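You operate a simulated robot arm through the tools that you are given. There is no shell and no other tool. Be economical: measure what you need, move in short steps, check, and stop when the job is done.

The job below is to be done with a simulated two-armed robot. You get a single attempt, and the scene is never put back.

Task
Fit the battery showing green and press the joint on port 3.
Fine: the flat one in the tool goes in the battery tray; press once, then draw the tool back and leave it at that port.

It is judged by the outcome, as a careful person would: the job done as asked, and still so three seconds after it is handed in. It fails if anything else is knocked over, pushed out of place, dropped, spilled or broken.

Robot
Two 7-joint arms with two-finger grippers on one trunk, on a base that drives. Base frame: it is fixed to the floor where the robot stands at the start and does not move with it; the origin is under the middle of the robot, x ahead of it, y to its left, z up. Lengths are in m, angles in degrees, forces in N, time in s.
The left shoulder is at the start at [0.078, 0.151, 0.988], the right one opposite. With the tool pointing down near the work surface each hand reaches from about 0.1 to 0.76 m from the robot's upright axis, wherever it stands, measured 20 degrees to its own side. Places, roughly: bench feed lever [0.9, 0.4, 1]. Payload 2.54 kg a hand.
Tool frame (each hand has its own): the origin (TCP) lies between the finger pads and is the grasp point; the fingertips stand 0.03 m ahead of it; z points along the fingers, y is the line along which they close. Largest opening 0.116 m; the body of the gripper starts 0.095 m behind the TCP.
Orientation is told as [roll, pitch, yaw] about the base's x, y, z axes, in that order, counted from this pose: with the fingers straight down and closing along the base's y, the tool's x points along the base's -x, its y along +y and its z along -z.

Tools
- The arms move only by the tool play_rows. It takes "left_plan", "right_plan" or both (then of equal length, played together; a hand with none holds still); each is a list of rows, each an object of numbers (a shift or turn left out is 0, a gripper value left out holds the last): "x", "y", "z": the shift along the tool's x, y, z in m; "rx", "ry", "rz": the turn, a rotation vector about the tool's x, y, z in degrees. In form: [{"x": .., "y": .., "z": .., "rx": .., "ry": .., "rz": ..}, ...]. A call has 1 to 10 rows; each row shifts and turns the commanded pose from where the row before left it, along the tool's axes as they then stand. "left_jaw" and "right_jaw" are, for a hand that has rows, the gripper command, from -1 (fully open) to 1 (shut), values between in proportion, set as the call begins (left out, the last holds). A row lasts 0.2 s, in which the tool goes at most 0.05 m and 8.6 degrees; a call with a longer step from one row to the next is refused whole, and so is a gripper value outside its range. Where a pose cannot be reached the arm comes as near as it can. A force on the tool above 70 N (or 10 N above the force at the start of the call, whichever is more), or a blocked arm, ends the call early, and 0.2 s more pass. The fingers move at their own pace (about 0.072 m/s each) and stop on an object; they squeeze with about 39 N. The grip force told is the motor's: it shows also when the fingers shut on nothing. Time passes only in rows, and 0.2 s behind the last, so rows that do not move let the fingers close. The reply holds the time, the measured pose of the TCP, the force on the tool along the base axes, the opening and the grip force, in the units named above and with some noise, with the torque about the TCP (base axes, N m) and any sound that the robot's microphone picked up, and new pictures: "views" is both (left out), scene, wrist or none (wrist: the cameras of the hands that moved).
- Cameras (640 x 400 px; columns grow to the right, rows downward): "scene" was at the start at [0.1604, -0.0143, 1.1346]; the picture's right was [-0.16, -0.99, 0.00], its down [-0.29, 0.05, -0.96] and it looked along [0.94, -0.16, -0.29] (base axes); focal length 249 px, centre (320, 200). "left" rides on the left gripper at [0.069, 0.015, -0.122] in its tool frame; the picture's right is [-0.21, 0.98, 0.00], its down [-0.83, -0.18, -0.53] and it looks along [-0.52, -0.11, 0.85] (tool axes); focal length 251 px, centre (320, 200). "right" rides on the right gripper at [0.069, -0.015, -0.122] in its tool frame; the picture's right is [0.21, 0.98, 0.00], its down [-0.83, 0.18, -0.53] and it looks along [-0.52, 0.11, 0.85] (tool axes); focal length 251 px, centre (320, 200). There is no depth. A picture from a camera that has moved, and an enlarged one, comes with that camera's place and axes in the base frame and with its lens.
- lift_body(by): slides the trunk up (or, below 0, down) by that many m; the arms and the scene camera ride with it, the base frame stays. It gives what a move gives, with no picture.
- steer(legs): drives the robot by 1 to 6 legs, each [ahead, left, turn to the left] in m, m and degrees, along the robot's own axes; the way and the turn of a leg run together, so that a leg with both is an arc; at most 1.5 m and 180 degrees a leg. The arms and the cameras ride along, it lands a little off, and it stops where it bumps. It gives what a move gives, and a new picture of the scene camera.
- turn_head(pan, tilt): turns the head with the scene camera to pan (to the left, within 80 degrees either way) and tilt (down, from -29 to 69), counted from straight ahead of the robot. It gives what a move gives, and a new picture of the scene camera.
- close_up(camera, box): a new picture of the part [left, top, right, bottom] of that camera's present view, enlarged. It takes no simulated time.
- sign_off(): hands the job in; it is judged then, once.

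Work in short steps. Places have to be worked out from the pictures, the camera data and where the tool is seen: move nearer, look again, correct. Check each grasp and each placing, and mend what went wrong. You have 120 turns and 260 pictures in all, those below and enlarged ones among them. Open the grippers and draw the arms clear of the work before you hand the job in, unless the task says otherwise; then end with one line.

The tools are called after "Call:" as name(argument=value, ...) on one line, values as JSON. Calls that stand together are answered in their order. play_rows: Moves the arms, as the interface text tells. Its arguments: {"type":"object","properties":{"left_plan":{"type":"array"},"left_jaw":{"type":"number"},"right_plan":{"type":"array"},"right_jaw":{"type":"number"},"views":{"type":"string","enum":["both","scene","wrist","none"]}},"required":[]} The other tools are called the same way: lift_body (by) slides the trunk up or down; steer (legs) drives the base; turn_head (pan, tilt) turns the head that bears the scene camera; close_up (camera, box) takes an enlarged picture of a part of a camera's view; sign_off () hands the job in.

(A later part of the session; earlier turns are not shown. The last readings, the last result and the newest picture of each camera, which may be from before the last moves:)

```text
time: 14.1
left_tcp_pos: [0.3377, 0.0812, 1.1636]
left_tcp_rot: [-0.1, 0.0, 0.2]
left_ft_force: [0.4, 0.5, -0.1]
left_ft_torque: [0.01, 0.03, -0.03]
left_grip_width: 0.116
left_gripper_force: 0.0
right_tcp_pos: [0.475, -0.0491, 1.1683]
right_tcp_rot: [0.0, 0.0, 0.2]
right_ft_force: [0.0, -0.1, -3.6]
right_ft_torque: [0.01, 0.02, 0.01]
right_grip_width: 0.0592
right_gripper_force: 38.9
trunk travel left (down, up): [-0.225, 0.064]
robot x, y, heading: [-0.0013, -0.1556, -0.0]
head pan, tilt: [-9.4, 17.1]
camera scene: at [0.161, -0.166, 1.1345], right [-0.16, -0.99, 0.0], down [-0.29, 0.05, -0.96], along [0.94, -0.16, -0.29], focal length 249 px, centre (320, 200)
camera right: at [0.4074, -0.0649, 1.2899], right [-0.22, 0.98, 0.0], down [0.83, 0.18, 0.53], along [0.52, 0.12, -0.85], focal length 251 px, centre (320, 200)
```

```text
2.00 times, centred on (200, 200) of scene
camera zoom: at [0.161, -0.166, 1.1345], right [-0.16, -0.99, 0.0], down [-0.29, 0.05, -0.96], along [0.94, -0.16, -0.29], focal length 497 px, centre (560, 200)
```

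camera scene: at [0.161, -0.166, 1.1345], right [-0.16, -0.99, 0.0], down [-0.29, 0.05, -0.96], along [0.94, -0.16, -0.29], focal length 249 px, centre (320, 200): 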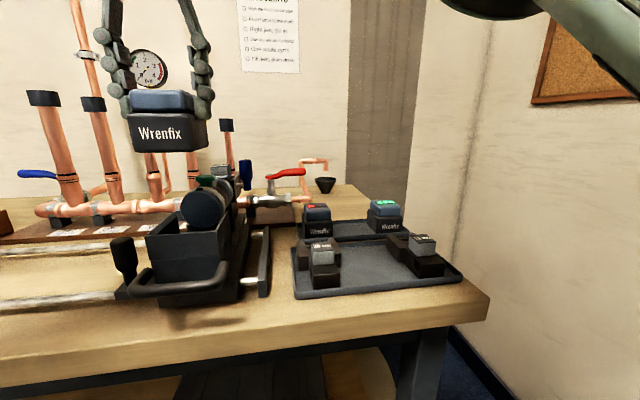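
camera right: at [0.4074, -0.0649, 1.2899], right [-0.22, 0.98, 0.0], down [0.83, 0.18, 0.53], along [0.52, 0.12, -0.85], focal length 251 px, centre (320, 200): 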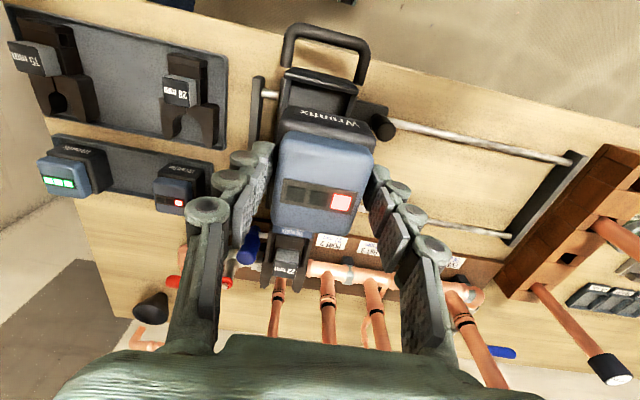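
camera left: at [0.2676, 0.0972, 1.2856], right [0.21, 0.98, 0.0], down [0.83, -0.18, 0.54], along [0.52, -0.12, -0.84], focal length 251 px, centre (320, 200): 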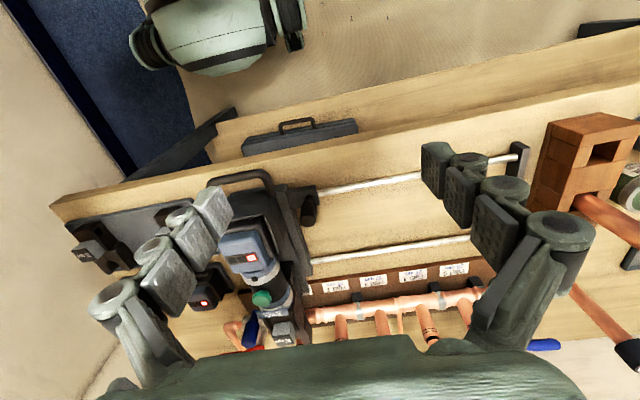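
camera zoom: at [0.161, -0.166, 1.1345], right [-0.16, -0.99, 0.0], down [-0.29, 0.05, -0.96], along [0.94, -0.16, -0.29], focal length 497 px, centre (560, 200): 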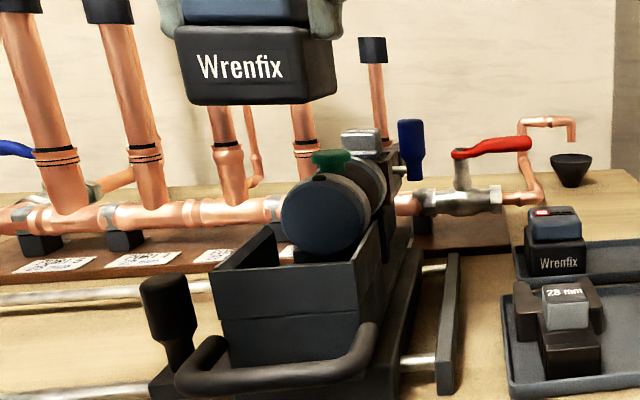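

The flat battery is out. I carry it right and then forward, above the gap between the two tray batteries (centre about [0.658, -0.326]).

Call:
play_rows(right_plan=[{"y": -0.045}, {"y": -0.045}, {"y": -0.045}, {"y": -0.045}, {"y": -0.035, "x": -0.03}, {"y": -0.035, "x": -0.03}, {"y": -0.027, "x": -0.04}, {"x": -0.04}, {"x": -0.043}, {}], views="both")

Call:
close_up(camera="scene", box=[280, 130, 460, 300])

```text
time: 16.3
left_tcp_pos: [0.3374, 0.0814, 1.1642]
left_tcp_rot: [-0.2, 0.0, 0.1]
left_ft_force: [-0.4, -0.3, -0.4]
left_ft_torque: [-0.05, -0.01, -0.03]
left_grip_width: 0.116
left_gripper_force: 0.0
right_tcp_pos: [0.6312, -0.3335, 1.1532]
right_tcp_rot: [-0.1, -0.2, 0.2]
right_ft_force: [-0.5, 0.5, -4.5]
right_ft_torque: [-0.05, 0.09, 0.0]
right_grip_width: 0.0592
right_gripper_force: 39.1
right hand out of reach, approached as far as the arm can: row 9
trunk travel left (down, up): [-0.225, 0.064]
robot x, y, heading: [-0.0061, -0.1506, 0.2]
head pan, tilt: [-9.4, 17.1]
camera scene: at [0.1609, -0.1656, 1.1345], right [-0.16, -0.99, 0.0], down [-0.29, 0.05, -0.96], along [0.94, -0.15, -0.29], focal length 249 px, centre (320, 200)
camera right: at [0.5628, -0.3496, 1.2763], right [-0.22, 0.98, 0.0], down [0.82, 0.18, 0.54], along [0.52, 0.12, -0.84], focal length 251 px, centre (320, 200)
```

scene: 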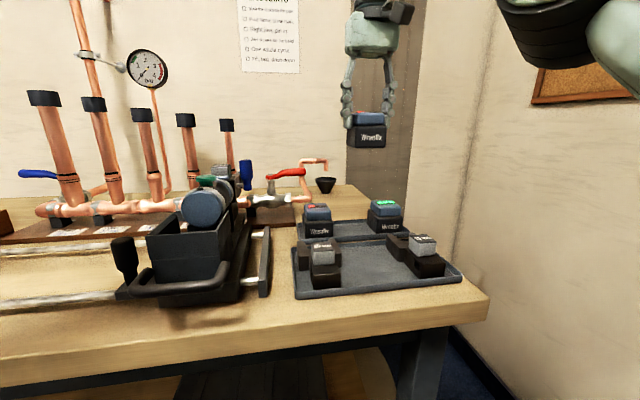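
right: 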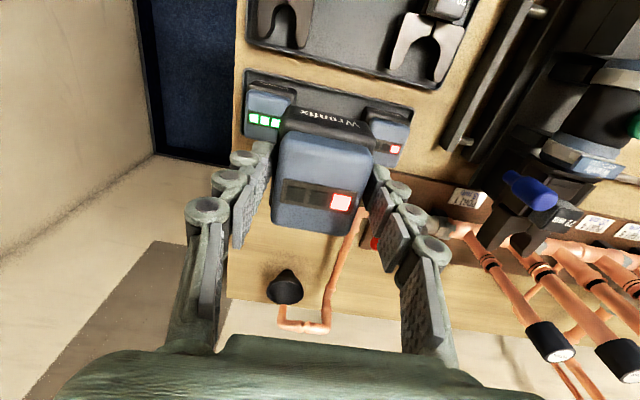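

```text
2.35 times, centred on (370, 215) of scene
camera zoom: at [0.1609, -0.1656, 1.1345], right [-0.16, -0.99, 0.0], down [-0.29, 0.05, -0.96], along [0.94, -0.15, -0.29], focal length 585 px, centre (202, 165)
```

zoom: 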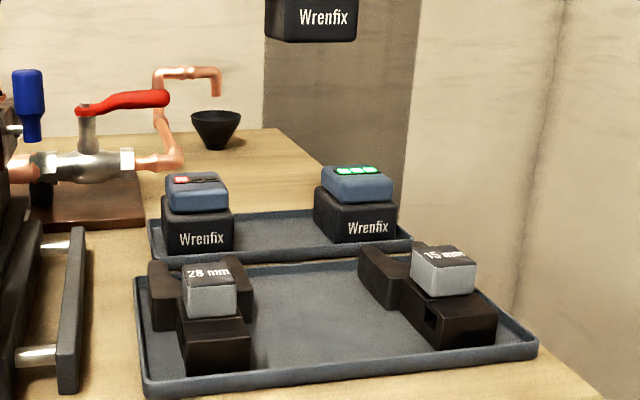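

Reach was slightly short at that height; I lower and see where it settles.

Call:
play_rows(right_plan=[{"z": 0.04}, {"z": 0.03}, {}], views="both")

Call:
close_up(camera="scene", box=[280, 130, 460, 300])

Call:
close_up(camera="right", box=[220, 40, 440, 240])

```text
time: 17.1
left_tcp_pos: [0.3378, 0.0809, 1.1638]
left_tcp_rot: [-0.1, 0.1, 0.2]
left_ft_force: [-0.1, 0.1, -0.7]
left_ft_torque: [-0.01, -0.01, -0.01]
left_grip_width: 0.1159
left_gripper_force: 0.0
right_tcp_pos: [0.6306, -0.3328, 1.0817]
right_tcp_rot: [0.0, 0.0, 0.1]
right_ft_force: [0.5, 0.0, -3.1]
right_ft_torque: [-0.01, -0.02, -0.03]
right_grip_width: 0.0594
right_gripper_force: 38.8
trunk travel left (down, up): [-0.225, 0.064]
robot x, y, heading: [0.0017, -0.1521, -0.0]
head pan, tilt: [-9.4, 17.1]
camera scene: at [0.1607, -0.1659, 1.1346], right [-0.16, -0.99, 0.0], down [-0.29, 0.05, -0.96], along [0.94, -0.15, -0.29], focal length 249 px, centre (320, 200)
camera right: at [0.5627, -0.3493, 1.2038], right [-0.22, 0.98, 0.0], down [0.83, 0.18, 0.53], along [0.52, 0.12, -0.85], focal length 251 px, centre (320, 200)
```

scene: 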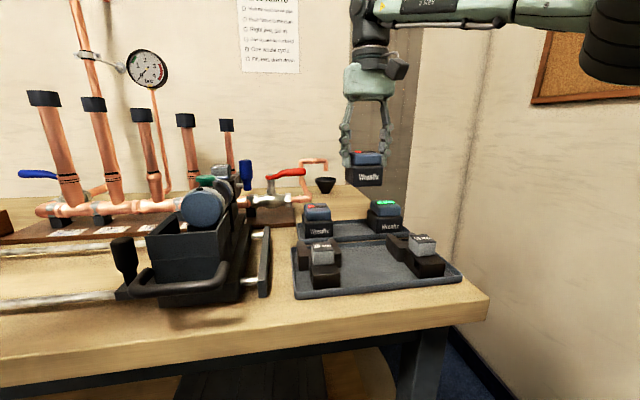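
right: 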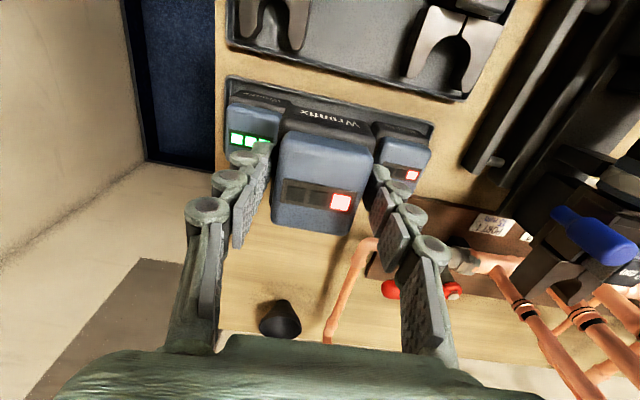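

```text
2.35 times, centred on (370, 215) of scene
camera zoom: at [0.1607, -0.1659, 1.1346], right [-0.16, -0.99, 0.0], down [-0.29, 0.05, -0.96], along [0.94, -0.15, -0.29], focal length 585 px, centre (202, 165)
```

zoom: 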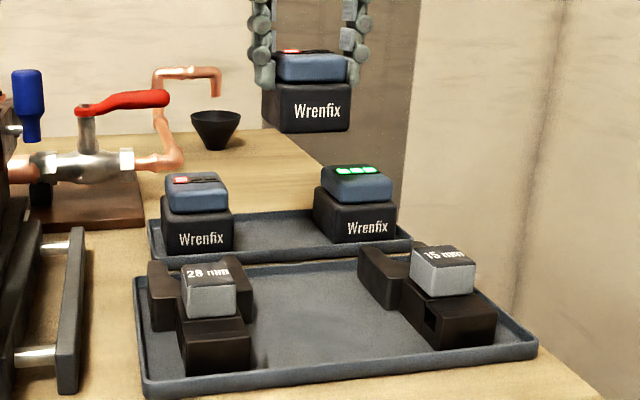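

```text
2.00 times, centred on (330, 140) of right
camera zoom: at [0.5627, -0.3493, 1.2038], right [-0.22, 0.98, 0.0], down [0.83, 0.18, 0.53], along [0.52, 0.12, -0.85], focal length 503 px, centre (300, 320)
```

zoom: 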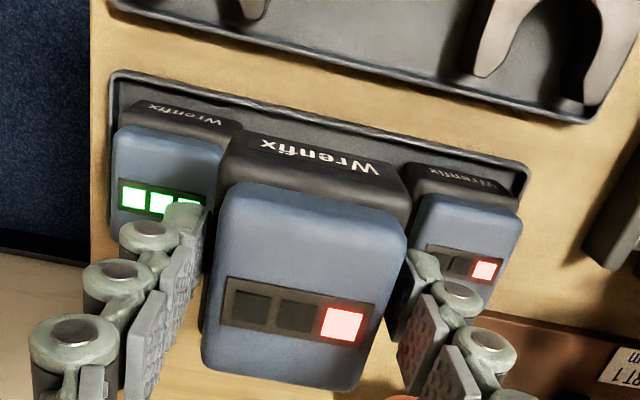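

Refined: green centre y≈-0.397, red ≈-0.2415, so gap centre is y≈-0.319, TCP x≈0.651. I shift there and look before lowering.

Call:
play_rows(right_plan=[{"y": 0.0135, "x": -0.01, "z": 0.01}, {"x": -0.01, "z": 0.01}, {"z": 0.02}, {}], views="wrist")

Call:
close_up(camera="scene", box=[290, 150, 430, 260])

Call:
close_up(camera="right", box=[220, 40, 440, 240])

```text
time: 18.1
left_tcp_pos: [0.3373, 0.0814, 1.1647]
left_tcp_rot: [-0.1, 0.0, 0.1]
left_ft_force: [0.0, 0.1, 1.3]
left_ft_torque: [-0.02, 0.01, 0.0]
left_grip_width: 0.1159
left_gripper_force: 0.1
right_tcp_pos: [0.6529, -0.3186, 1.0457]
right_tcp_rot: [0.1, 0.0, 0.0]
right_ft_force: [-0.6, -0.6, -3.5]
right_ft_torque: [0.01, 0.01, -0.03]
right_grip_width: 0.0594
right_gripper_force: 38.9
trunk travel left (down, up): [-0.225, 0.064]
robot x, y, heading: [-0.0049, -0.1509, -0.2]
head pan, tilt: [-9.4, 17.1]
camera right: at [0.5836, -0.3353, 1.1665], right [-0.22, 0.98, 0.0], down [0.83, 0.18, 0.53], along [0.52, 0.12, -0.85], focal length 251 px, centre (320, 200)
```

right: 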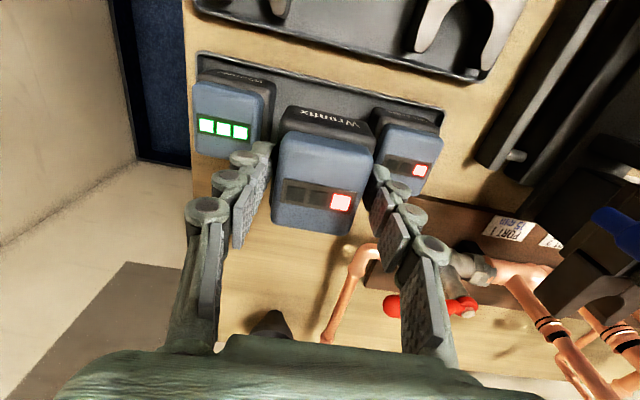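

```text
3.64 times, centred on (360, 205) of scene
camera zoom: at [0.1607, -0.1659, 1.1346], right [-0.16, -0.99, 0.0], down [-0.29, 0.05, -0.96], along [0.94, -0.15, -0.29], focal length 904 px, centre (174, 182)
```

zoom: 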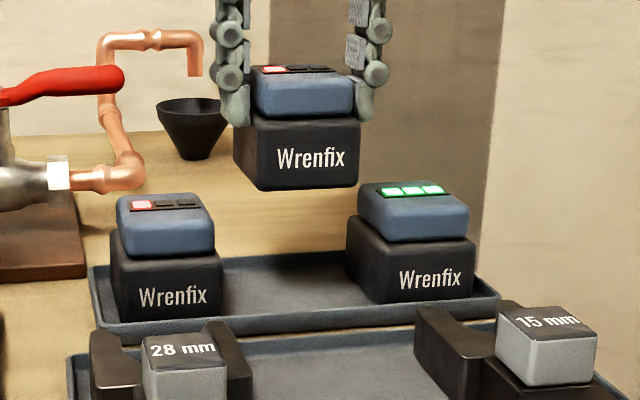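

```text
2.00 times, centred on (330, 140) of right
camera zoom: at [0.5836, -0.3353, 1.1665], right [-0.22, 0.98, 0.0], down [0.83, 0.18, 0.53], along [0.52, 0.12, -0.85], focal length 503 px, centre (300, 320)
```

zoom: 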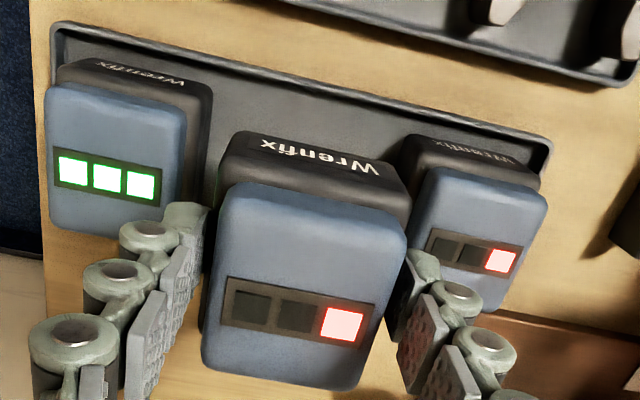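

Aligned with the gap centre. Lower most of the way and check clearances.

Call:
play_rows(right_plan=[{"z": 0.02}, {"z": 0.02}, {"z": 0.015}, {}], views="wrist")

Call:
close_up(camera="scene", box=[290, 150, 430, 260])

Call:
close_up(camera="right", box=[160, 40, 480, 240])

```text
time: 19.1
left_tcp_pos: [0.3365, 0.0803, 1.1638]
left_tcp_rot: [-0.1, 0.0, 0.1]
left_ft_force: [-0.1, -0.2, -1.0]
left_ft_torque: [0.01, 0.01, 0.01]
left_grip_width: 0.1164
left_gripper_force: 0.1
right_tcp_pos: [0.6511, -0.3161, 0.991]
right_tcp_rot: [0.1, 0.0, 0.0]
right_ft_force: [-0.4, -0.3, -4.1]
right_ft_torque: [0.01, -0.01, -0.01]
right_grip_width: 0.0595
right_gripper_force: 39.1
trunk travel left (down, up): [-0.225, 0.064]
robot x, y, heading: [-0.001, -0.1532, -0.1]
head pan, tilt: [-9.4, 17.1]
camera right: at [0.5829, -0.3325, 1.1122], right [-0.22, 0.98, 0.0], down [0.83, 0.18, 0.53], along [0.52, 0.12, -0.85], focal length 251 px, centre (320, 200)
```

right: 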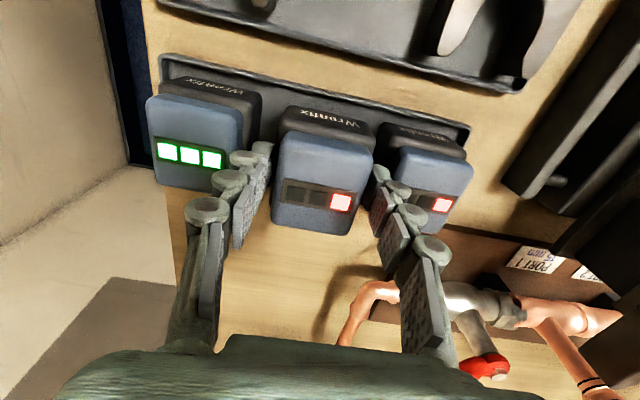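

```text
3.64 times, centred on (360, 205) of scene
camera zoom: at [0.1608, -0.166, 1.1346], right [-0.16, -0.99, 0.0], down [-0.29, 0.05, -0.96], along [0.94, -0.15, -0.29], focal length 904 px, centre (174, 182)
```

zoom: 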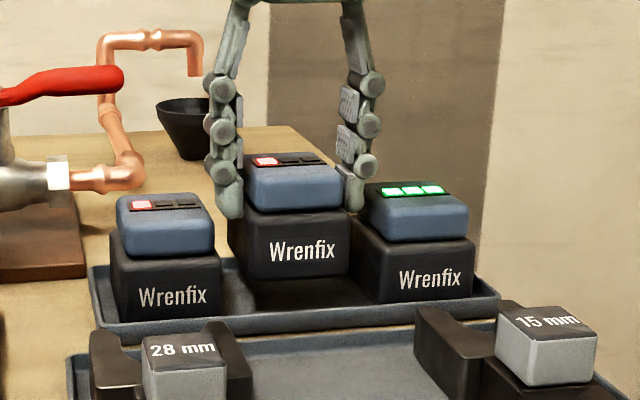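

```text
2.00 times, centred on (320, 140) of right
camera zoom: at [0.5829, -0.3325, 1.1122], right [-0.22, 0.98, 0.0], down [0.83, 0.18, 0.53], along [0.52, 0.12, -0.85], focal length 503 px, centre (320, 320)
```

zoom: 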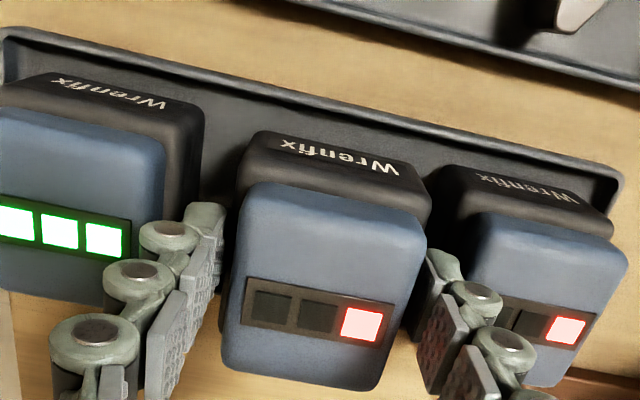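

Shift 3 mm toward -y to stay centred, then lower toward the tray floor.

Call:
play_rows(right_plan=[{"y": -0.003}, {"z": 0.01}, {"z": 0.007}, {}], views="none")

Call:
close_up(camera="scene", box=[300, 180, 420, 260])

```text
time: 20.1
left_tcp_pos: [0.338, 0.0811, 1.1633]
left_tcp_rot: [-0.1, 0.0, 0.0]
left_ft_force: [0.0, 0.2, -0.6]
left_ft_torque: [0.0, -0.03, -0.02]
left_grip_width: 0.1158
left_gripper_force: 0.1
right_tcp_pos: [0.6512, -0.3193, 0.9729]
right_tcp_rot: [0.1, 0.0, 0.1]
right_ft_force: [0.5, -0.4, -3.9]
right_ft_torque: [0.01, 0.03, -0.02]
right_grip_width: 0.0593
right_gripper_force: 39.5
trunk travel left (down, up): [-0.225, 0.064]
robot x, y, heading: [0.0037, -0.1527, -0.1]
head pan, tilt: [-9.4, 17.1]
```

```text
5.00 times, centred on (360, 220) of scene
camera zoom: at [0.1608, -0.166, 1.1345], right [-0.16, -0.99, 0.0], down [-0.29, 0.05, -0.96], along [0.94, -0.15, -0.29], focal length 1243 px, centre (120, 100)
```

zoom: 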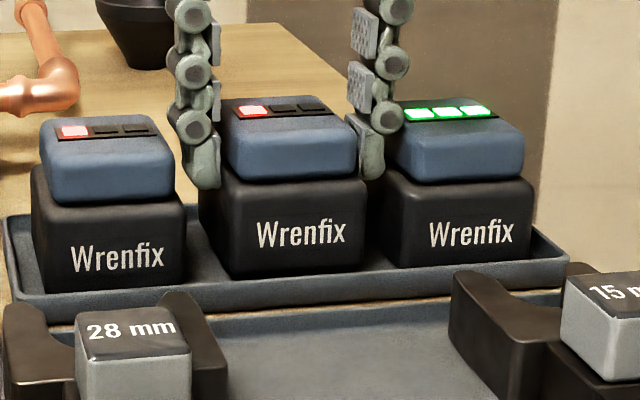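

Nearly down. Creep in 2 mm rows until contact shows.

Call:
play_rows(right_plan=[{"z": 0.002}, {"z": 0.002}, {"z": 0.002}], views="none")

Call:
close_up(camera="scene", box=[300, 180, 420, 260])

```text
time: 20.9
left_tcp_pos: [0.3372, 0.0801, 1.1636]
left_tcp_rot: [0.0, -0.1, 0.1]
left_ft_force: [0.6, -0.5, 0.4]
left_ft_torque: [0.03, 0.03, -0.01]
left_grip_width: 0.1158
left_gripper_force: 0.1
right_tcp_pos: [0.6515, -0.3199, 0.9666]
right_tcp_rot: [0.0, 0.0, 0.2]
right_ft_force: [0.0, -0.7, -3.8]
right_ft_torque: [0.0, 0.01, 0.05]
right_grip_width: 0.0593
right_gripper_force: 39.0
trunk travel left (down, up): [-0.225, 0.064]
robot x, y, heading: [0.0001, -0.1519, 0.2]
head pan, tilt: [-9.4, 17.1]
```

```text
5.00 times, centred on (360, 220) of scene
camera zoom: at [0.1609, -0.1661, 1.1345], right [-0.16, -0.99, 0.0], down [-0.29, 0.05, -0.96], along [0.94, -0.15, -0.29], focal length 1243 px, centre (120, 100)
```

zoom: 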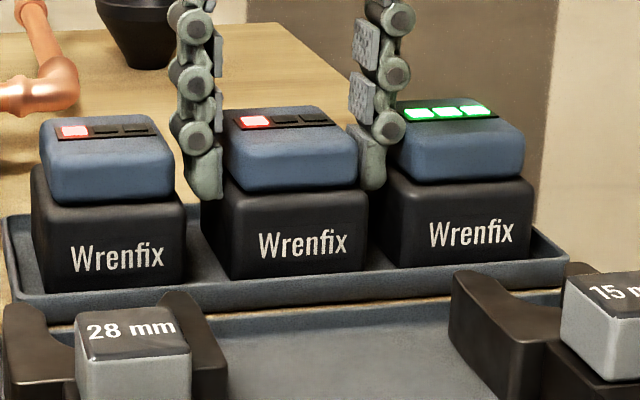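

Call:
play_rows(right_plan=[{"z": 0.0015}, {"z": 0.0015}, {}], views="none")

```text
time: 21.7
left_tcp_pos: [0.3365, 0.0817, 1.1654]
left_tcp_rot: [-0.2, 0.0, 0.1]
left_ft_force: [0.7, 0.4, -0.7]
left_ft_torque: [0.02, -0.02, 0.02]
left_grip_width: 0.1161
left_gripper_force: 0.0
right_tcp_pos: [0.6504, -0.3202, 0.9661]
right_tcp_rot: [0.0, -0.3, 0.1]
right_ft_force: [5.1, 0.0, 11.0]
right_ft_torque: [-0.25, -0.85, 0.12]
right_grip_width: 0.0596
right_gripper_force: 39.0
trunk travel left (down, up): [-0.225, 0.064]
robot x, y, heading: [0.0013, -0.1535, -0.1]
head pan, tilt: [-9.4, 17.1]
```

Contact (about +15 N). Ease up slightly, open just a bit (70 mm) and rise straight up.

Call:
play_rows(right_plan=[{"z": -0.001}, {}], views="none")

Call:
play_rows(right_plan=[{}, {}, {"z": -0.01}, {"z": -0.02}, {"z": -0.03}, {"z": -0.03}, {}], right_jaw=-0.19, views="wrist")

Call:
close_up(camera="scene", box=[290, 150, 430, 260])

```text
time: 22.3
left_tcp_pos: [0.3361, 0.0802, 1.1653]
left_tcp_rot: [-0.2, -0.1, 0.1]
left_ft_force: [0.4, -0.1, 0.0]
left_ft_torque: [0.0, -0.02, 0.02]
left_grip_width: 0.1162
left_gripper_force: 0.1
right_tcp_pos: [0.6513, -0.3202, 0.9664]
right_tcp_rot: [0.0, -0.1, -0.2]
right_ft_force: [5.4, 1.4, 12.4]
right_ft_torque: [0.04, -0.95, 0.03]
right_grip_width: 0.0596
right_gripper_force: 38.2
trunk travel left (down, up): [-0.225, 0.064]
robot x, y, heading: [-0.0002, -0.1537, -0.1]
head pan, tilt: [-9.4, 17.1]
```

```text
time: 23.9
left_tcp_pos: [0.3377, 0.0811, 1.163]
left_tcp_rot: [-0.1, -0.1, -0.1]
left_ft_force: [1.0, -0.8, -0.5]
left_ft_torque: [-0.01, 0.02, 0.02]
left_grip_width: 0.1164
left_gripper_force: 0.0
right_tcp_pos: [0.65, -0.3214, 1.0558]
right_tcp_rot: [0.0, 0.0, 0.0]
right_ft_force: [-0.7, -0.4, -0.2]
right_ft_torque: [0.02, -0.02, 0.0]
right_grip_width: 0.069
right_gripper_force: 0.0
trunk travel left (down, up): [-0.225, 0.064]
robot x, y, heading: [0.0006, -0.1501, 0.1]
head pan, tilt: [-9.4, 17.1]
camera right: at [0.5819, -0.3375, 1.1777], right [-0.22, 0.98, 0.0], down [0.83, 0.18, 0.53], along [0.52, 0.11, -0.85], focal length 251 px, centre (320, 200)
```

right: 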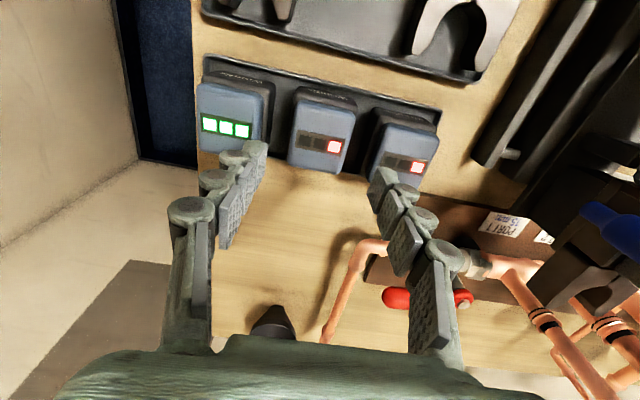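

```text
3.64 times, centred on (360, 205) of scene
camera zoom: at [0.1607, -0.1661, 1.1345], right [-0.16, -0.99, 0.0], down [-0.29, 0.05, -0.96], along [0.94, -0.16, -0.29], focal length 904 px, centre (174, 182)
```

zoom: 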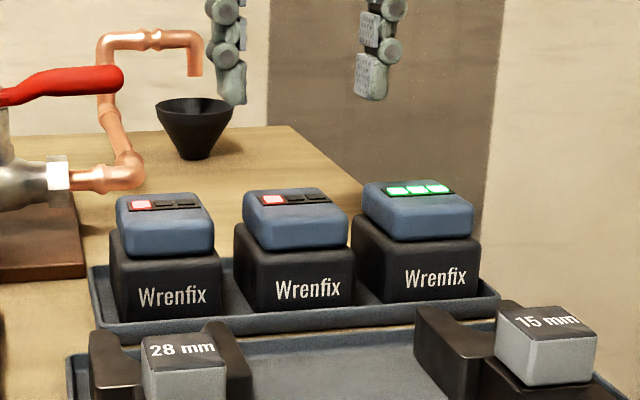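

The flat one stands in the battery tray and looks stable. Next I move over the green battery.

Call:
play_rows(right_plan=[{"y": -0.04}, {"y": -0.042, "x": -0.002}, {}], views="both")

Call:
close_up(camera="right", box=[220, 40, 440, 240])

```text
time: 24.7
left_tcp_pos: [0.3379, 0.0804, 1.1636]
left_tcp_rot: [-0.2, -0.1, 0.1]
left_ft_force: [-0.5, -0.3, 0.7]
left_ft_torque: [0.0, -0.01, 0.0]
left_grip_width: 0.1159
left_gripper_force: 0.0
right_tcp_pos: [0.6523, -0.4023, 1.0565]
right_tcp_rot: [0.1, 0.0, 0.0]
right_ft_force: [0.4, 0.1, -0.3]
right_ft_torque: [0.01, 0.0, -0.05]
right_grip_width: 0.069
right_gripper_force: 0.0
trunk travel left (down, up): [-0.225, 0.064]
robot x, y, heading: [-0.0, -0.1514, 0.0]
head pan, tilt: [-9.4, 17.1]
camera scene: at [0.1606, -0.1658, 1.1346], right [-0.16, -0.99, 0.0], down [-0.29, 0.05, -0.96], along [0.94, -0.15, -0.29], focal length 249 px, centre (320, 200)
camera right: at [0.5839, -0.418, 1.1788], right [-0.22, 0.98, 0.0], down [0.83, 0.18, 0.53], along [0.52, 0.12, -0.85], focal length 251 px, centre (320, 200)
```

scene: 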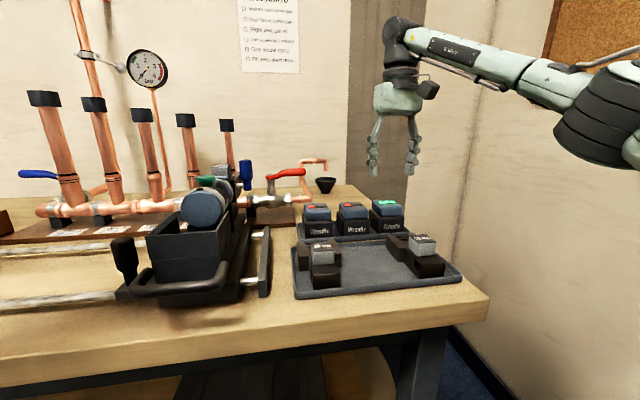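
right: 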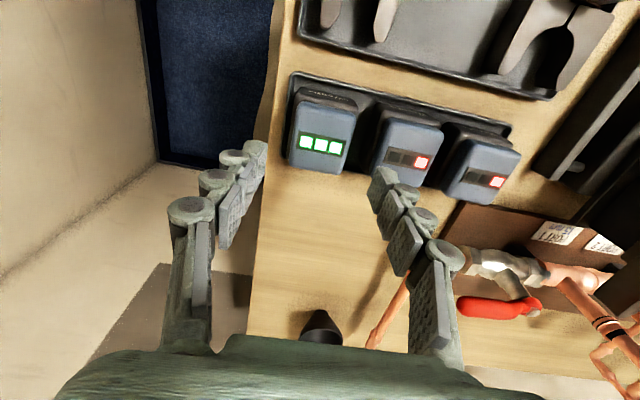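

```text
2.00 times, centred on (330, 140) of right
camera zoom: at [0.5839, -0.418, 1.1788], right [-0.22, 0.98, 0.0], down [0.83, 0.18, 0.53], along [0.52, 0.12, -0.85], focal length 503 px, centre (300, 320)
```

zoom: 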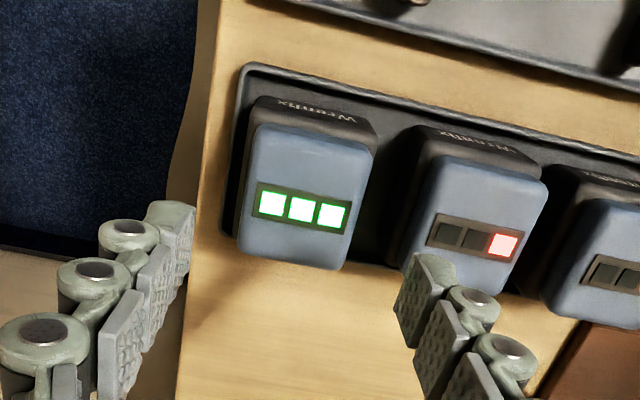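

Green LED centre is at y≈-0.3996; shift +3 mm to centre the fingers, then descend between the batteries.

Call:
play_rows(right_plan=[{"y": 0.003}, {"z": 0.03}, {"z": 0.025}, {}], views="wrist")

Call:
close_up(camera="scene", box=[300, 160, 440, 260])

Call:
close_up(camera="right", box=[220, 60, 440, 260])

```text
time: 25.7
left_tcp_pos: [0.3367, 0.0808, 1.1637]
left_tcp_rot: [0.0, -0.1, 0.1]
left_ft_force: [0.6, -0.5, -0.2]
left_ft_torque: [0.0, 0.0, -0.03]
left_grip_width: 0.1158
left_gripper_force: 0.1
right_tcp_pos: [0.6529, -0.4002, 1.0021]
right_tcp_rot: [0.0, 0.0, 0.0]
right_ft_force: [-0.4, 0.7, 0.1]
right_ft_torque: [0.0, 0.0, -0.01]
right_grip_width: 0.069
right_gripper_force: 0.0
trunk travel left (down, up): [-0.225, 0.064]
robot x, y, heading: [0.0019, -0.1543, 0.2]
head pan, tilt: [-9.4, 17.1]
camera right: at [0.5846, -0.4155, 1.125], right [-0.21, 0.98, 0.0], down [0.83, 0.18, 0.53], along [0.52, 0.11, -0.85], focal length 251 px, centre (320, 200)
```

right: 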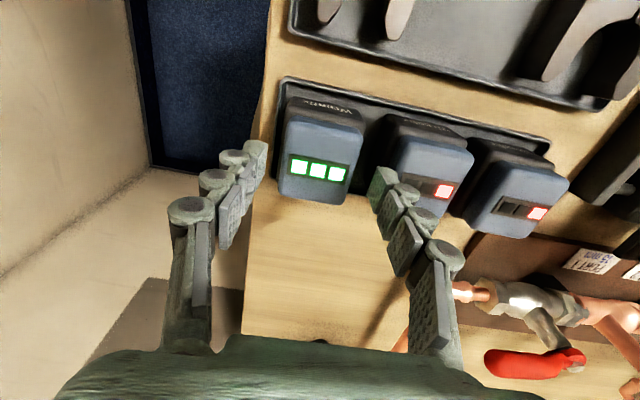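

```text
4.00 times, centred on (370, 210) of scene
camera zoom: at [0.1604, -0.1659, 1.1346], right [-0.16, -0.99, 0.0], down [-0.29, 0.05, -0.96], along [0.94, -0.15, -0.29], focal length 994 px, centre (120, 160)
```

zoom: 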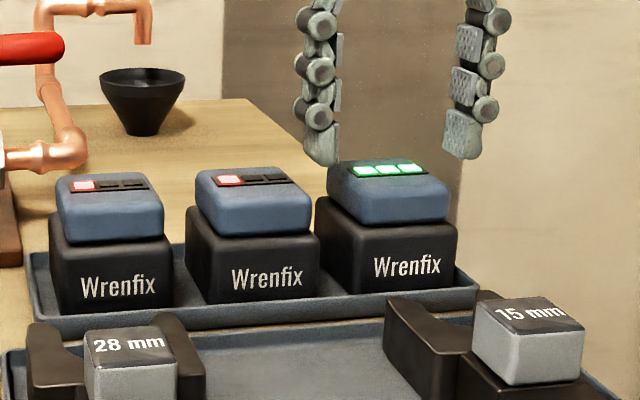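

```text
2.00 times, centred on (330, 160) of right
camera zoom: at [0.5846, -0.4155, 1.125], right [-0.21, 0.98, 0.0], down [0.83, 0.18, 0.53], along [0.52, 0.11, -0.85], focal length 503 px, centre (300, 280)
```

zoom: 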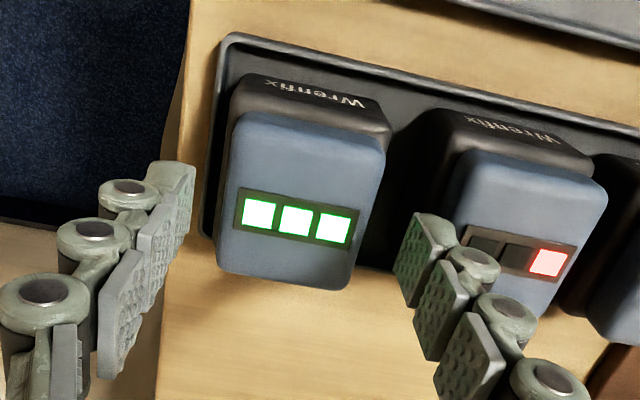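

Centred. Continue down to gripping depth (TCP z≈0.967).

Call:
play_rows(right_plan=[{"z": 0.012}, {"z": 0.012}, {"z": 0.011}, {}], views="none")

Call:
close_up(camera="scene", box=[300, 160, 440, 260])

```text
time: 26.7
left_tcp_pos: [0.3379, 0.0809, 1.1651]
left_tcp_rot: [-0.1, -0.2, 0.1]
left_ft_force: [1.1, -0.4, 0.1]
left_ft_torque: [0.0, 0.01, -0.02]
left_grip_width: 0.1161
left_gripper_force: 0.0
right_tcp_pos: [0.6528, -0.399, 0.9669]
right_tcp_rot: [0.1, 0.0, 0.0]
right_ft_force: [-0.5, -1.4, 0.2]
right_ft_torque: [-0.01, 0.03, 0.0]
right_grip_width: 0.0679
right_gripper_force: 0.1
trunk travel left (down, up): [-0.225, 0.064]
robot x, y, heading: [-0.0006, -0.1497, 0.1]
head pan, tilt: [-9.4, 17.1]
```

```text
4.00 times, centred on (370, 210) of scene
camera zoom: at [0.1605, -0.1661, 1.1346], right [-0.16, -0.99, 0.0], down [-0.29, 0.05, -0.96], along [0.94, -0.15, -0.29], focal length 994 px, centre (120, 160)
```

zoom: 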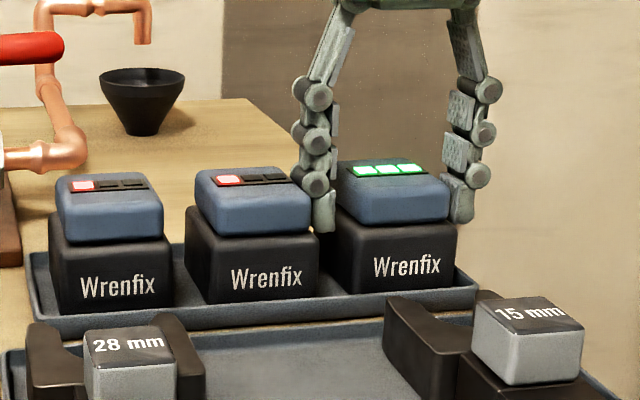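

Call:
play_rows(right_plan=[{}, {}, {}], right_jaw=1, views="none")

Call:
play_rows(right_plan=[{"z": -0.01}, {"z": -0.02}, {"z": -0.03}, {"z": -0.03}, {}], views="both")

Call:
close_up(camera="scene", box=[300, 130, 440, 260])

```text
time: 27.5
left_tcp_pos: [0.3367, 0.08, 1.1644]
left_tcp_rot: [-0.1, -0.1, 0.2]
left_ft_force: [1.0, 0.4, -0.5]
left_ft_torque: [0.0, 0.02, -0.01]
left_grip_width: 0.1161
left_gripper_force: 0.2
right_tcp_pos: [0.6511, -0.3994, 0.9673]
right_tcp_rot: [0.0, 0.0, 0.0]
right_ft_force: [-0.3, -1.1, -0.3]
right_ft_torque: [-0.17, 0.01, -0.02]
right_grip_width: 0.0592
right_gripper_force: 39.0
trunk travel left (down, up): [-0.225, 0.064]
robot x, y, heading: [0.001, -0.1502, 0.2]
head pan, tilt: [-9.4, 17.1]
```

```text
time: 28.7
left_tcp_pos: [0.3366, 0.0793, 1.1641]
left_tcp_rot: [-0.1, 0.0, 0.0]
left_ft_force: [0.4, -0.8, -0.6]
left_ft_torque: [-0.03, 0.0, -0.01]
left_grip_width: 0.1162
left_gripper_force: 0.0
right_tcp_pos: [0.6497, -0.3973, 1.0557]
right_tcp_rot: [0.0, 0.0, 0.1]
right_ft_force: [-0.1, -1.0, -4.2]
right_ft_torque: [0.01, 0.01, -0.04]
right_grip_width: 0.0593
right_gripper_force: 39.1
trunk travel left (down, up): [-0.225, 0.064]
robot x, y, heading: [-0.0034, -0.1551, -0.0]
head pan, tilt: [-9.4, 17.1]
camera scene: at [0.161, -0.1663, 1.1345], right [-0.16, -0.99, 0.0], down [-0.29, 0.05, -0.96], along [0.94, -0.16, -0.29], focal length 249 px, centre (320, 200)
camera right: at [0.5825, -0.4136, 1.1783], right [-0.22, 0.98, 0.0], down [0.83, 0.18, 0.53], along [0.52, 0.12, -0.85], focal length 251 px, centre (320, 200)
```

scene: 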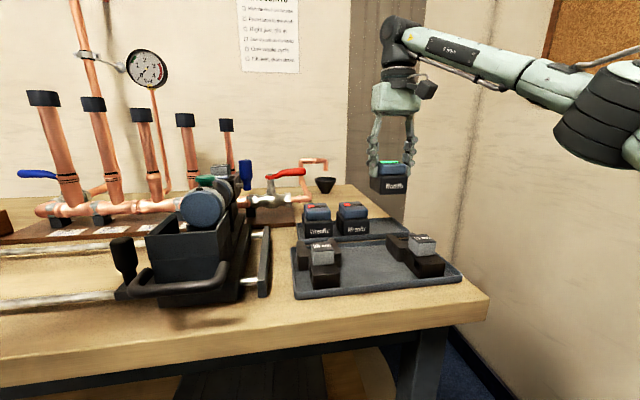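
right: 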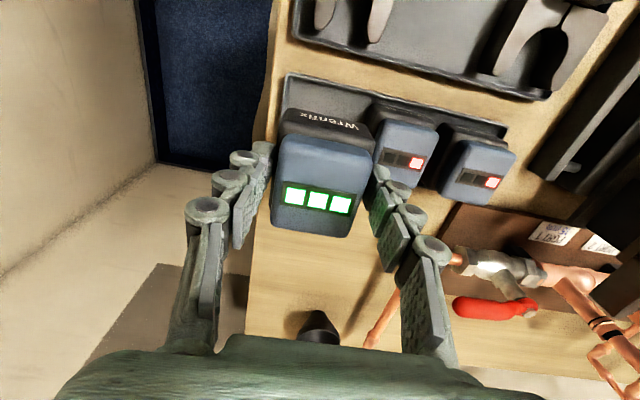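

```text
3.08 times, centred on (370, 195) of scene
camera zoom: at [0.161, -0.1663, 1.1345], right [-0.16, -0.99, 0.0], down [-0.29, 0.05, -0.96], along [0.94, -0.16, -0.29], focal length 765 px, centre (166, 215)
```

zoom: 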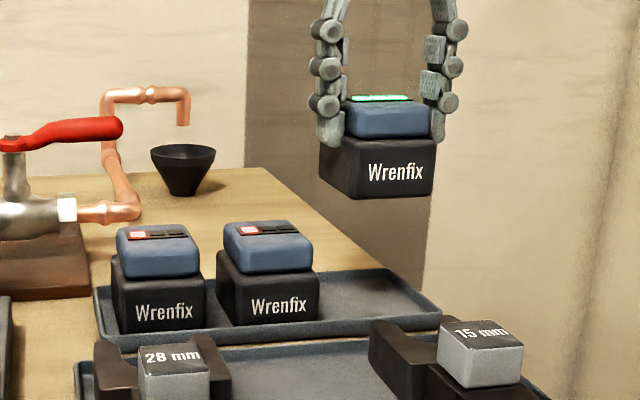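

Green battery held. I carry it back along the reverse path to above the tool well.

Call:
play_rows(right_plan=[{"z": -0.04}, {"x": 0.04, "z": -0.03}, {"x": 0.045, "z": -0.03}, {"x": 0.045, "z": -0.012}, {"x": 0.045}, {"y": 0.049}, {"y": 0.049}, {"y": 0.049}, {"y": 0.049}, {"y": 0.049}], views="none")

Call:
play_rows(right_plan=[{"y": 0.049}, {"y": 0.049}, {"y": 0.005}, {}], views="both")

```text
refused: row 3 steps farther than a row can; nothing moved
```

```text
time: 29.7
left_tcp_pos: [0.3378, 0.0803, 1.1638]
left_tcp_rot: [-0.1, 0.0, 0.1]
left_ft_force: [0.1, -0.7, -0.1]
left_ft_torque: [0.04, 0.01, 0.0]
left_grip_width: 0.116
left_gripper_force: 0.1
right_tcp_pos: [0.6519, -0.294, 1.0534]
right_tcp_rot: [0.0, 0.0, 0.1]
right_ft_force: [0.2, -0.7, -4.1]
right_ft_torque: [-0.02, 0.02, -0.02]
right_grip_width: 0.0594
right_gripper_force: 38.6
trunk travel left (down, up): [-0.225, 0.064]
robot x, y, heading: [0.0005, -0.1527, 0.2]
head pan, tilt: [-9.4, 17.1]
camera scene: at [0.1609, -0.166, 1.1345], right [-0.16, -0.99, 0.0], down [-0.29, 0.05, -0.96], along [0.94, -0.15, -0.29], focal length 249 px, centre (320, 200)
camera right: at [0.5841, -0.311, 1.1762], right [-0.22, 0.98, 0.0], down [0.83, 0.18, 0.53], along [0.52, 0.12, -0.85], focal length 251 px, centre (320, 200)
```

scene: 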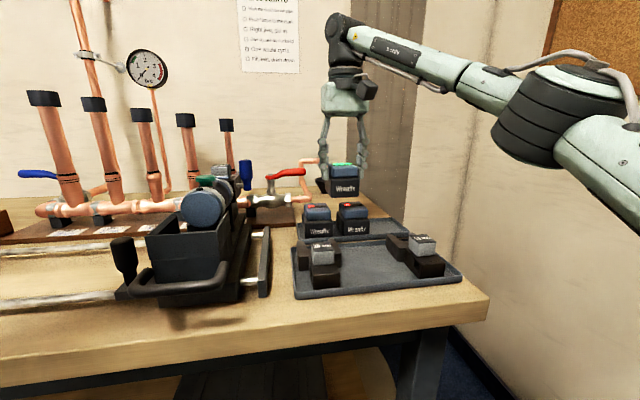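
right: 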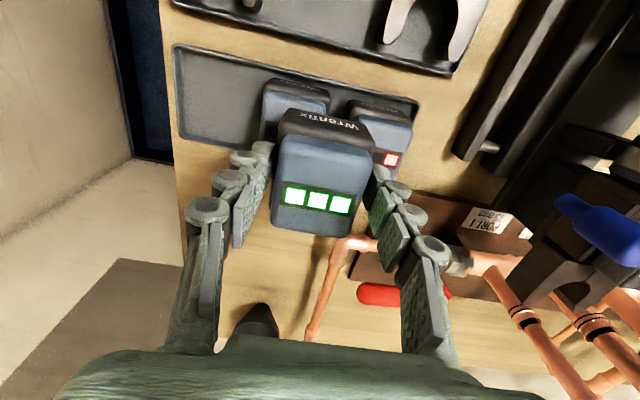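

The first plan was refused, and the second slid only sideways without contact (battery bottom was above the others). Now rise, go back, then left in legal steps.

Call:
play_rows(right_plan=[{"z": -0.045}, {"z": -0.045}, {"x": 0.035, "z": -0.02}, {"x": 0.048}, {"x": 0.048}, {"x": 0.047}, {"y": 0.048}, {"y": 0.048}, {"y": 0.048}, {"y": 0.048}], views="scene")

```text
time: 31.9
left_tcp_pos: [0.3365, 0.0823, 1.164]
left_tcp_rot: [-0.2, 0.0, 0.1]
left_ft_force: [0.5, -0.7, 0.2]
left_ft_torque: [-0.06, 0.06, 0.01]
left_grip_width: 0.116
left_gripper_force: 0.1
right_tcp_pos: [0.4632, -0.1009, 1.1563]
right_tcp_rot: [-0.1, 0.0, 0.1]
right_ft_force: [-0.5, 1.0, -2.9]
right_ft_torque: [-0.02, 0.02, -0.01]
right_grip_width: 0.0592
right_gripper_force: 39.7
right hand out of reach, approached as far as the arm can: row 2
trunk travel left (down, up): [-0.225, 0.064]
robot x, y, heading: [0.0058, -0.1551, 0.2]
head pan, tilt: [-9.4, 17.1]
camera scene: at [0.1606, -0.1648, 1.1346], right [-0.16, -0.99, 0.0], down [-0.29, 0.05, -0.96], along [0.94, -0.15, -0.29], focal length 249 px, centre (320, 200)
```

scene: 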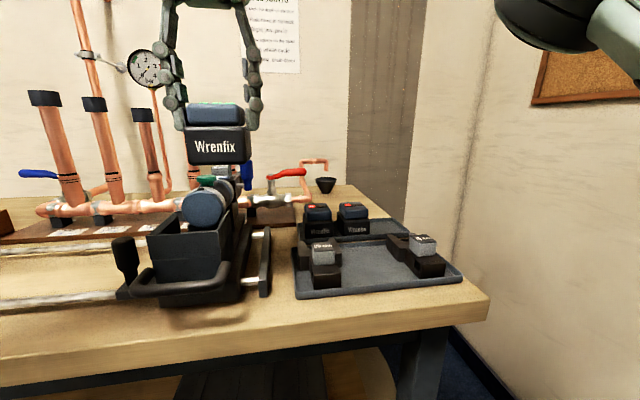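

Call:
play_rows(right_plan=[{"y": 0.03, "x": -0.006}, {"y": 0.021, "x": -0.005}, {"z": 0.03}, {}], views="wrist")

Call:
close_up(camera="scene", box=[110, 100, 290, 300])

Call:
close_up(camera="right", box=[220, 40, 440, 240])

```text
time: 32.9
left_tcp_pos: [0.337, 0.0808, 1.1637]
left_tcp_rot: [-0.3, -0.1, 0.0]
left_ft_force: [0.4, -0.4, 0.3]
left_ft_torque: [-0.02, 0.03, 0.04]
left_grip_width: 0.1161
left_gripper_force: 0.1
right_tcp_pos: [0.4762, -0.0528, 1.1268]
right_tcp_rot: [0.0, 0.0, 0.1]
right_ft_force: [-0.1, -0.1, -3.6]
right_ft_torque: [-0.03, 0.0, 0.03]
right_grip_width: 0.0595
right_gripper_force: 39.1
trunk travel left (down, up): [-0.225, 0.064]
robot x, y, heading: [0.0044, -0.1528, -0.1]
head pan, tilt: [-9.4, 17.1]
camera right: at [0.4088, -0.0701, 1.2474], right [-0.22, 0.98, 0.0], down [0.83, 0.18, 0.53], along [0.52, 0.11, -0.85], focal length 251 px, centre (320, 200)
```

right: 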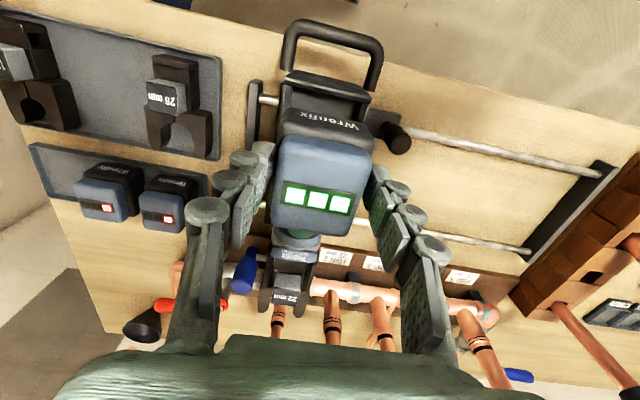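

```text
2.00 times, centred on (200, 200) of scene
camera zoom: at [0.1605, -0.1658, 1.1346], right [-0.16, -0.99, 0.0], down [-0.29, 0.05, -0.96], along [0.94, -0.15, -0.29], focal length 497 px, centre (560, 200)
```

zoom: 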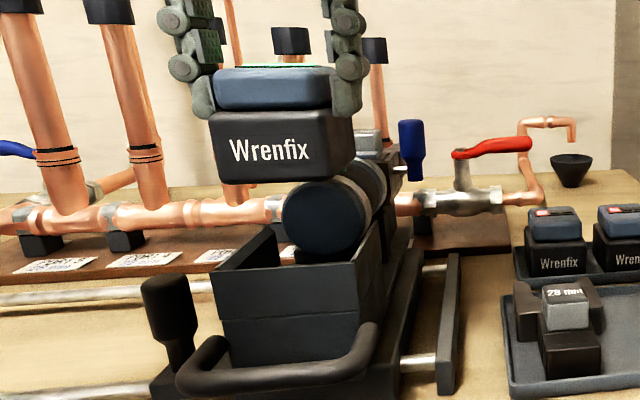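

```text
2.00 times, centred on (330, 140) of right
camera zoom: at [0.4088, -0.0701, 1.2474], right [-0.22, 0.98, 0.0], down [0.83, 0.18, 0.53], along [0.52, 0.11, -0.85], focal length 503 px, centre (300, 320)
```

zoom: 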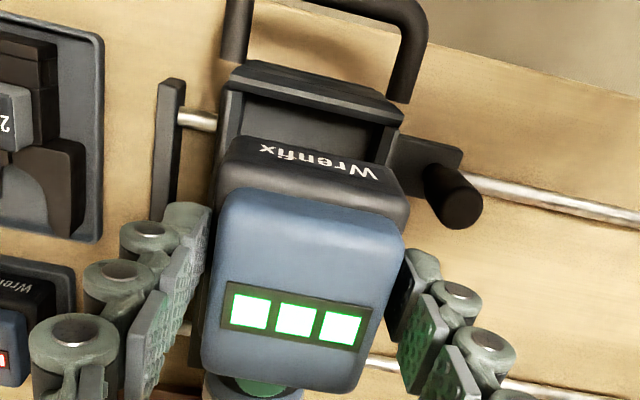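

Fine alignment: +3 mm y, 1.5 mm back; then lower to just above the well rim.

Call:
play_rows(right_plan=[{"y": 0.003, "x": 0.0015}, {"z": 0.02}, {"z": 0.022}, {}, {}], views="none")

Call:
close_up(camera="scene", box=[130, 150, 270, 260])

Call:
close_up(camera="right", box=[220, 40, 440, 240])

```text
time: 34.1
left_tcp_pos: [0.3376, 0.0809, 1.1648]
left_tcp_rot: [-0.2, 0.1, 0.1]
left_ft_force: [-0.7, -0.3, -0.1]
left_ft_torque: [-0.01, 0.01, -0.02]
left_grip_width: 0.1159
left_gripper_force: 0.1
right_tcp_pos: [0.4737, -0.0515, 1.0837]
right_tcp_rot: [0.1, -0.1, 0.0]
right_ft_force: [-0.5, 0.4, -3.7]
right_ft_torque: [0.01, 0.02, -0.01]
right_grip_width: 0.0591
right_gripper_force: 39.0
trunk travel left (down, up): [-0.225, 0.064]
robot x, y, heading: [0.0003, -0.1554, -0.1]
head pan, tilt: [-9.4, 17.1]
```

```text
3.64 times, centred on (200, 205) of scene
camera zoom: at [0.1608, -0.1659, 1.1345], right [-0.16, -0.99, 0.0], down [-0.29, 0.05, -0.96], along [0.94, -0.16, -0.29], focal length 904 px, centre (756, 182)
```

zoom: 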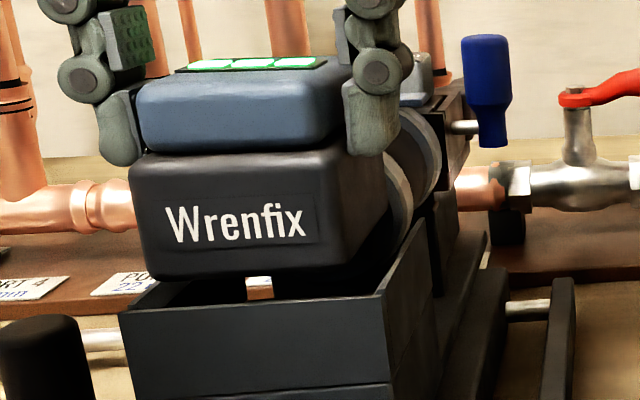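

```text
2.00 times, centred on (330, 140) of right
camera zoom: at [0.4052, -0.0676, 1.2069], right [-0.22, 0.98, 0.0], down [0.83, 0.18, 0.53], along [0.52, 0.12, -0.85], focal length 503 px, centre (300, 320)
```

zoom: 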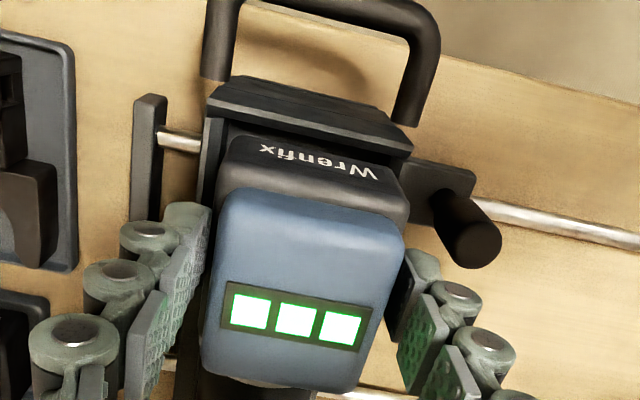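

Wall mid measures y≈-0.054 while the battery is at -0.0513, so I shift 2.5 mm and start entering the well gently.

Call:
play_rows(right_plan=[{"y": -0.0025}, {"z": 0.007}, {"z": 0.006}, {"z": 0.004}, {}], views="none")

Call:
close_up(camera="scene", box=[130, 150, 270, 260])

Call:
close_up(camera="right", box=[220, 40, 440, 240])

```text
time: 35.3
left_tcp_pos: [0.3372, 0.0811, 1.1637]
left_tcp_rot: [-0.1, 0.0, 0.1]
left_ft_force: [0.9, 0.3, -0.3]
left_ft_torque: [0.03, -0.03, 0.02]
left_grip_width: 0.1158
left_gripper_force: 0.1
right_tcp_pos: [0.4744, -0.0529, 1.068]
right_tcp_rot: [0.1, 0.1, 0.0]
right_ft_force: [-1.0, 0.2, -4.4]
right_ft_torque: [-0.01, 0.0, -0.04]
right_grip_width: 0.0593
right_gripper_force: 39.2
trunk travel left (down, up): [-0.225, 0.064]
robot x, y, heading: [-0.0037, -0.15, 0.1]
head pan, tilt: [-9.4, 17.1]
```

```text
3.64 times, centred on (200, 205) of scene
camera zoom: at [0.1607, -0.1659, 1.1346], right [-0.16, -0.99, 0.0], down [-0.29, 0.05, -0.96], along [0.94, -0.16, -0.29], focal length 904 px, centre (756, 182)
```

zoom: 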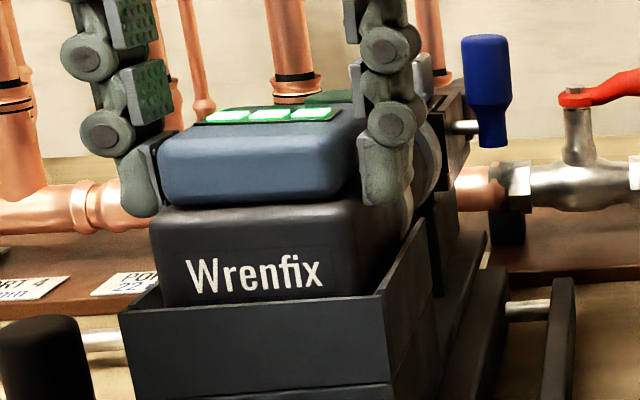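

```text
2.00 times, centred on (330, 140) of right
camera zoom: at [0.4058, -0.0699, 1.1895], right [-0.22, 0.98, 0.0], down [0.83, 0.18, 0.53], along [0.52, 0.11, -0.85], focal length 503 px, centre (300, 320)
```

zoom: 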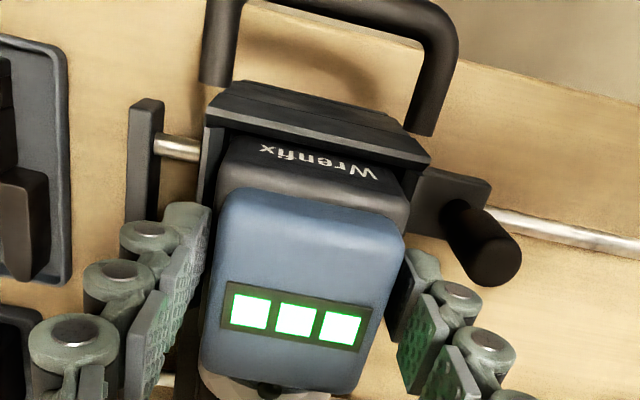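

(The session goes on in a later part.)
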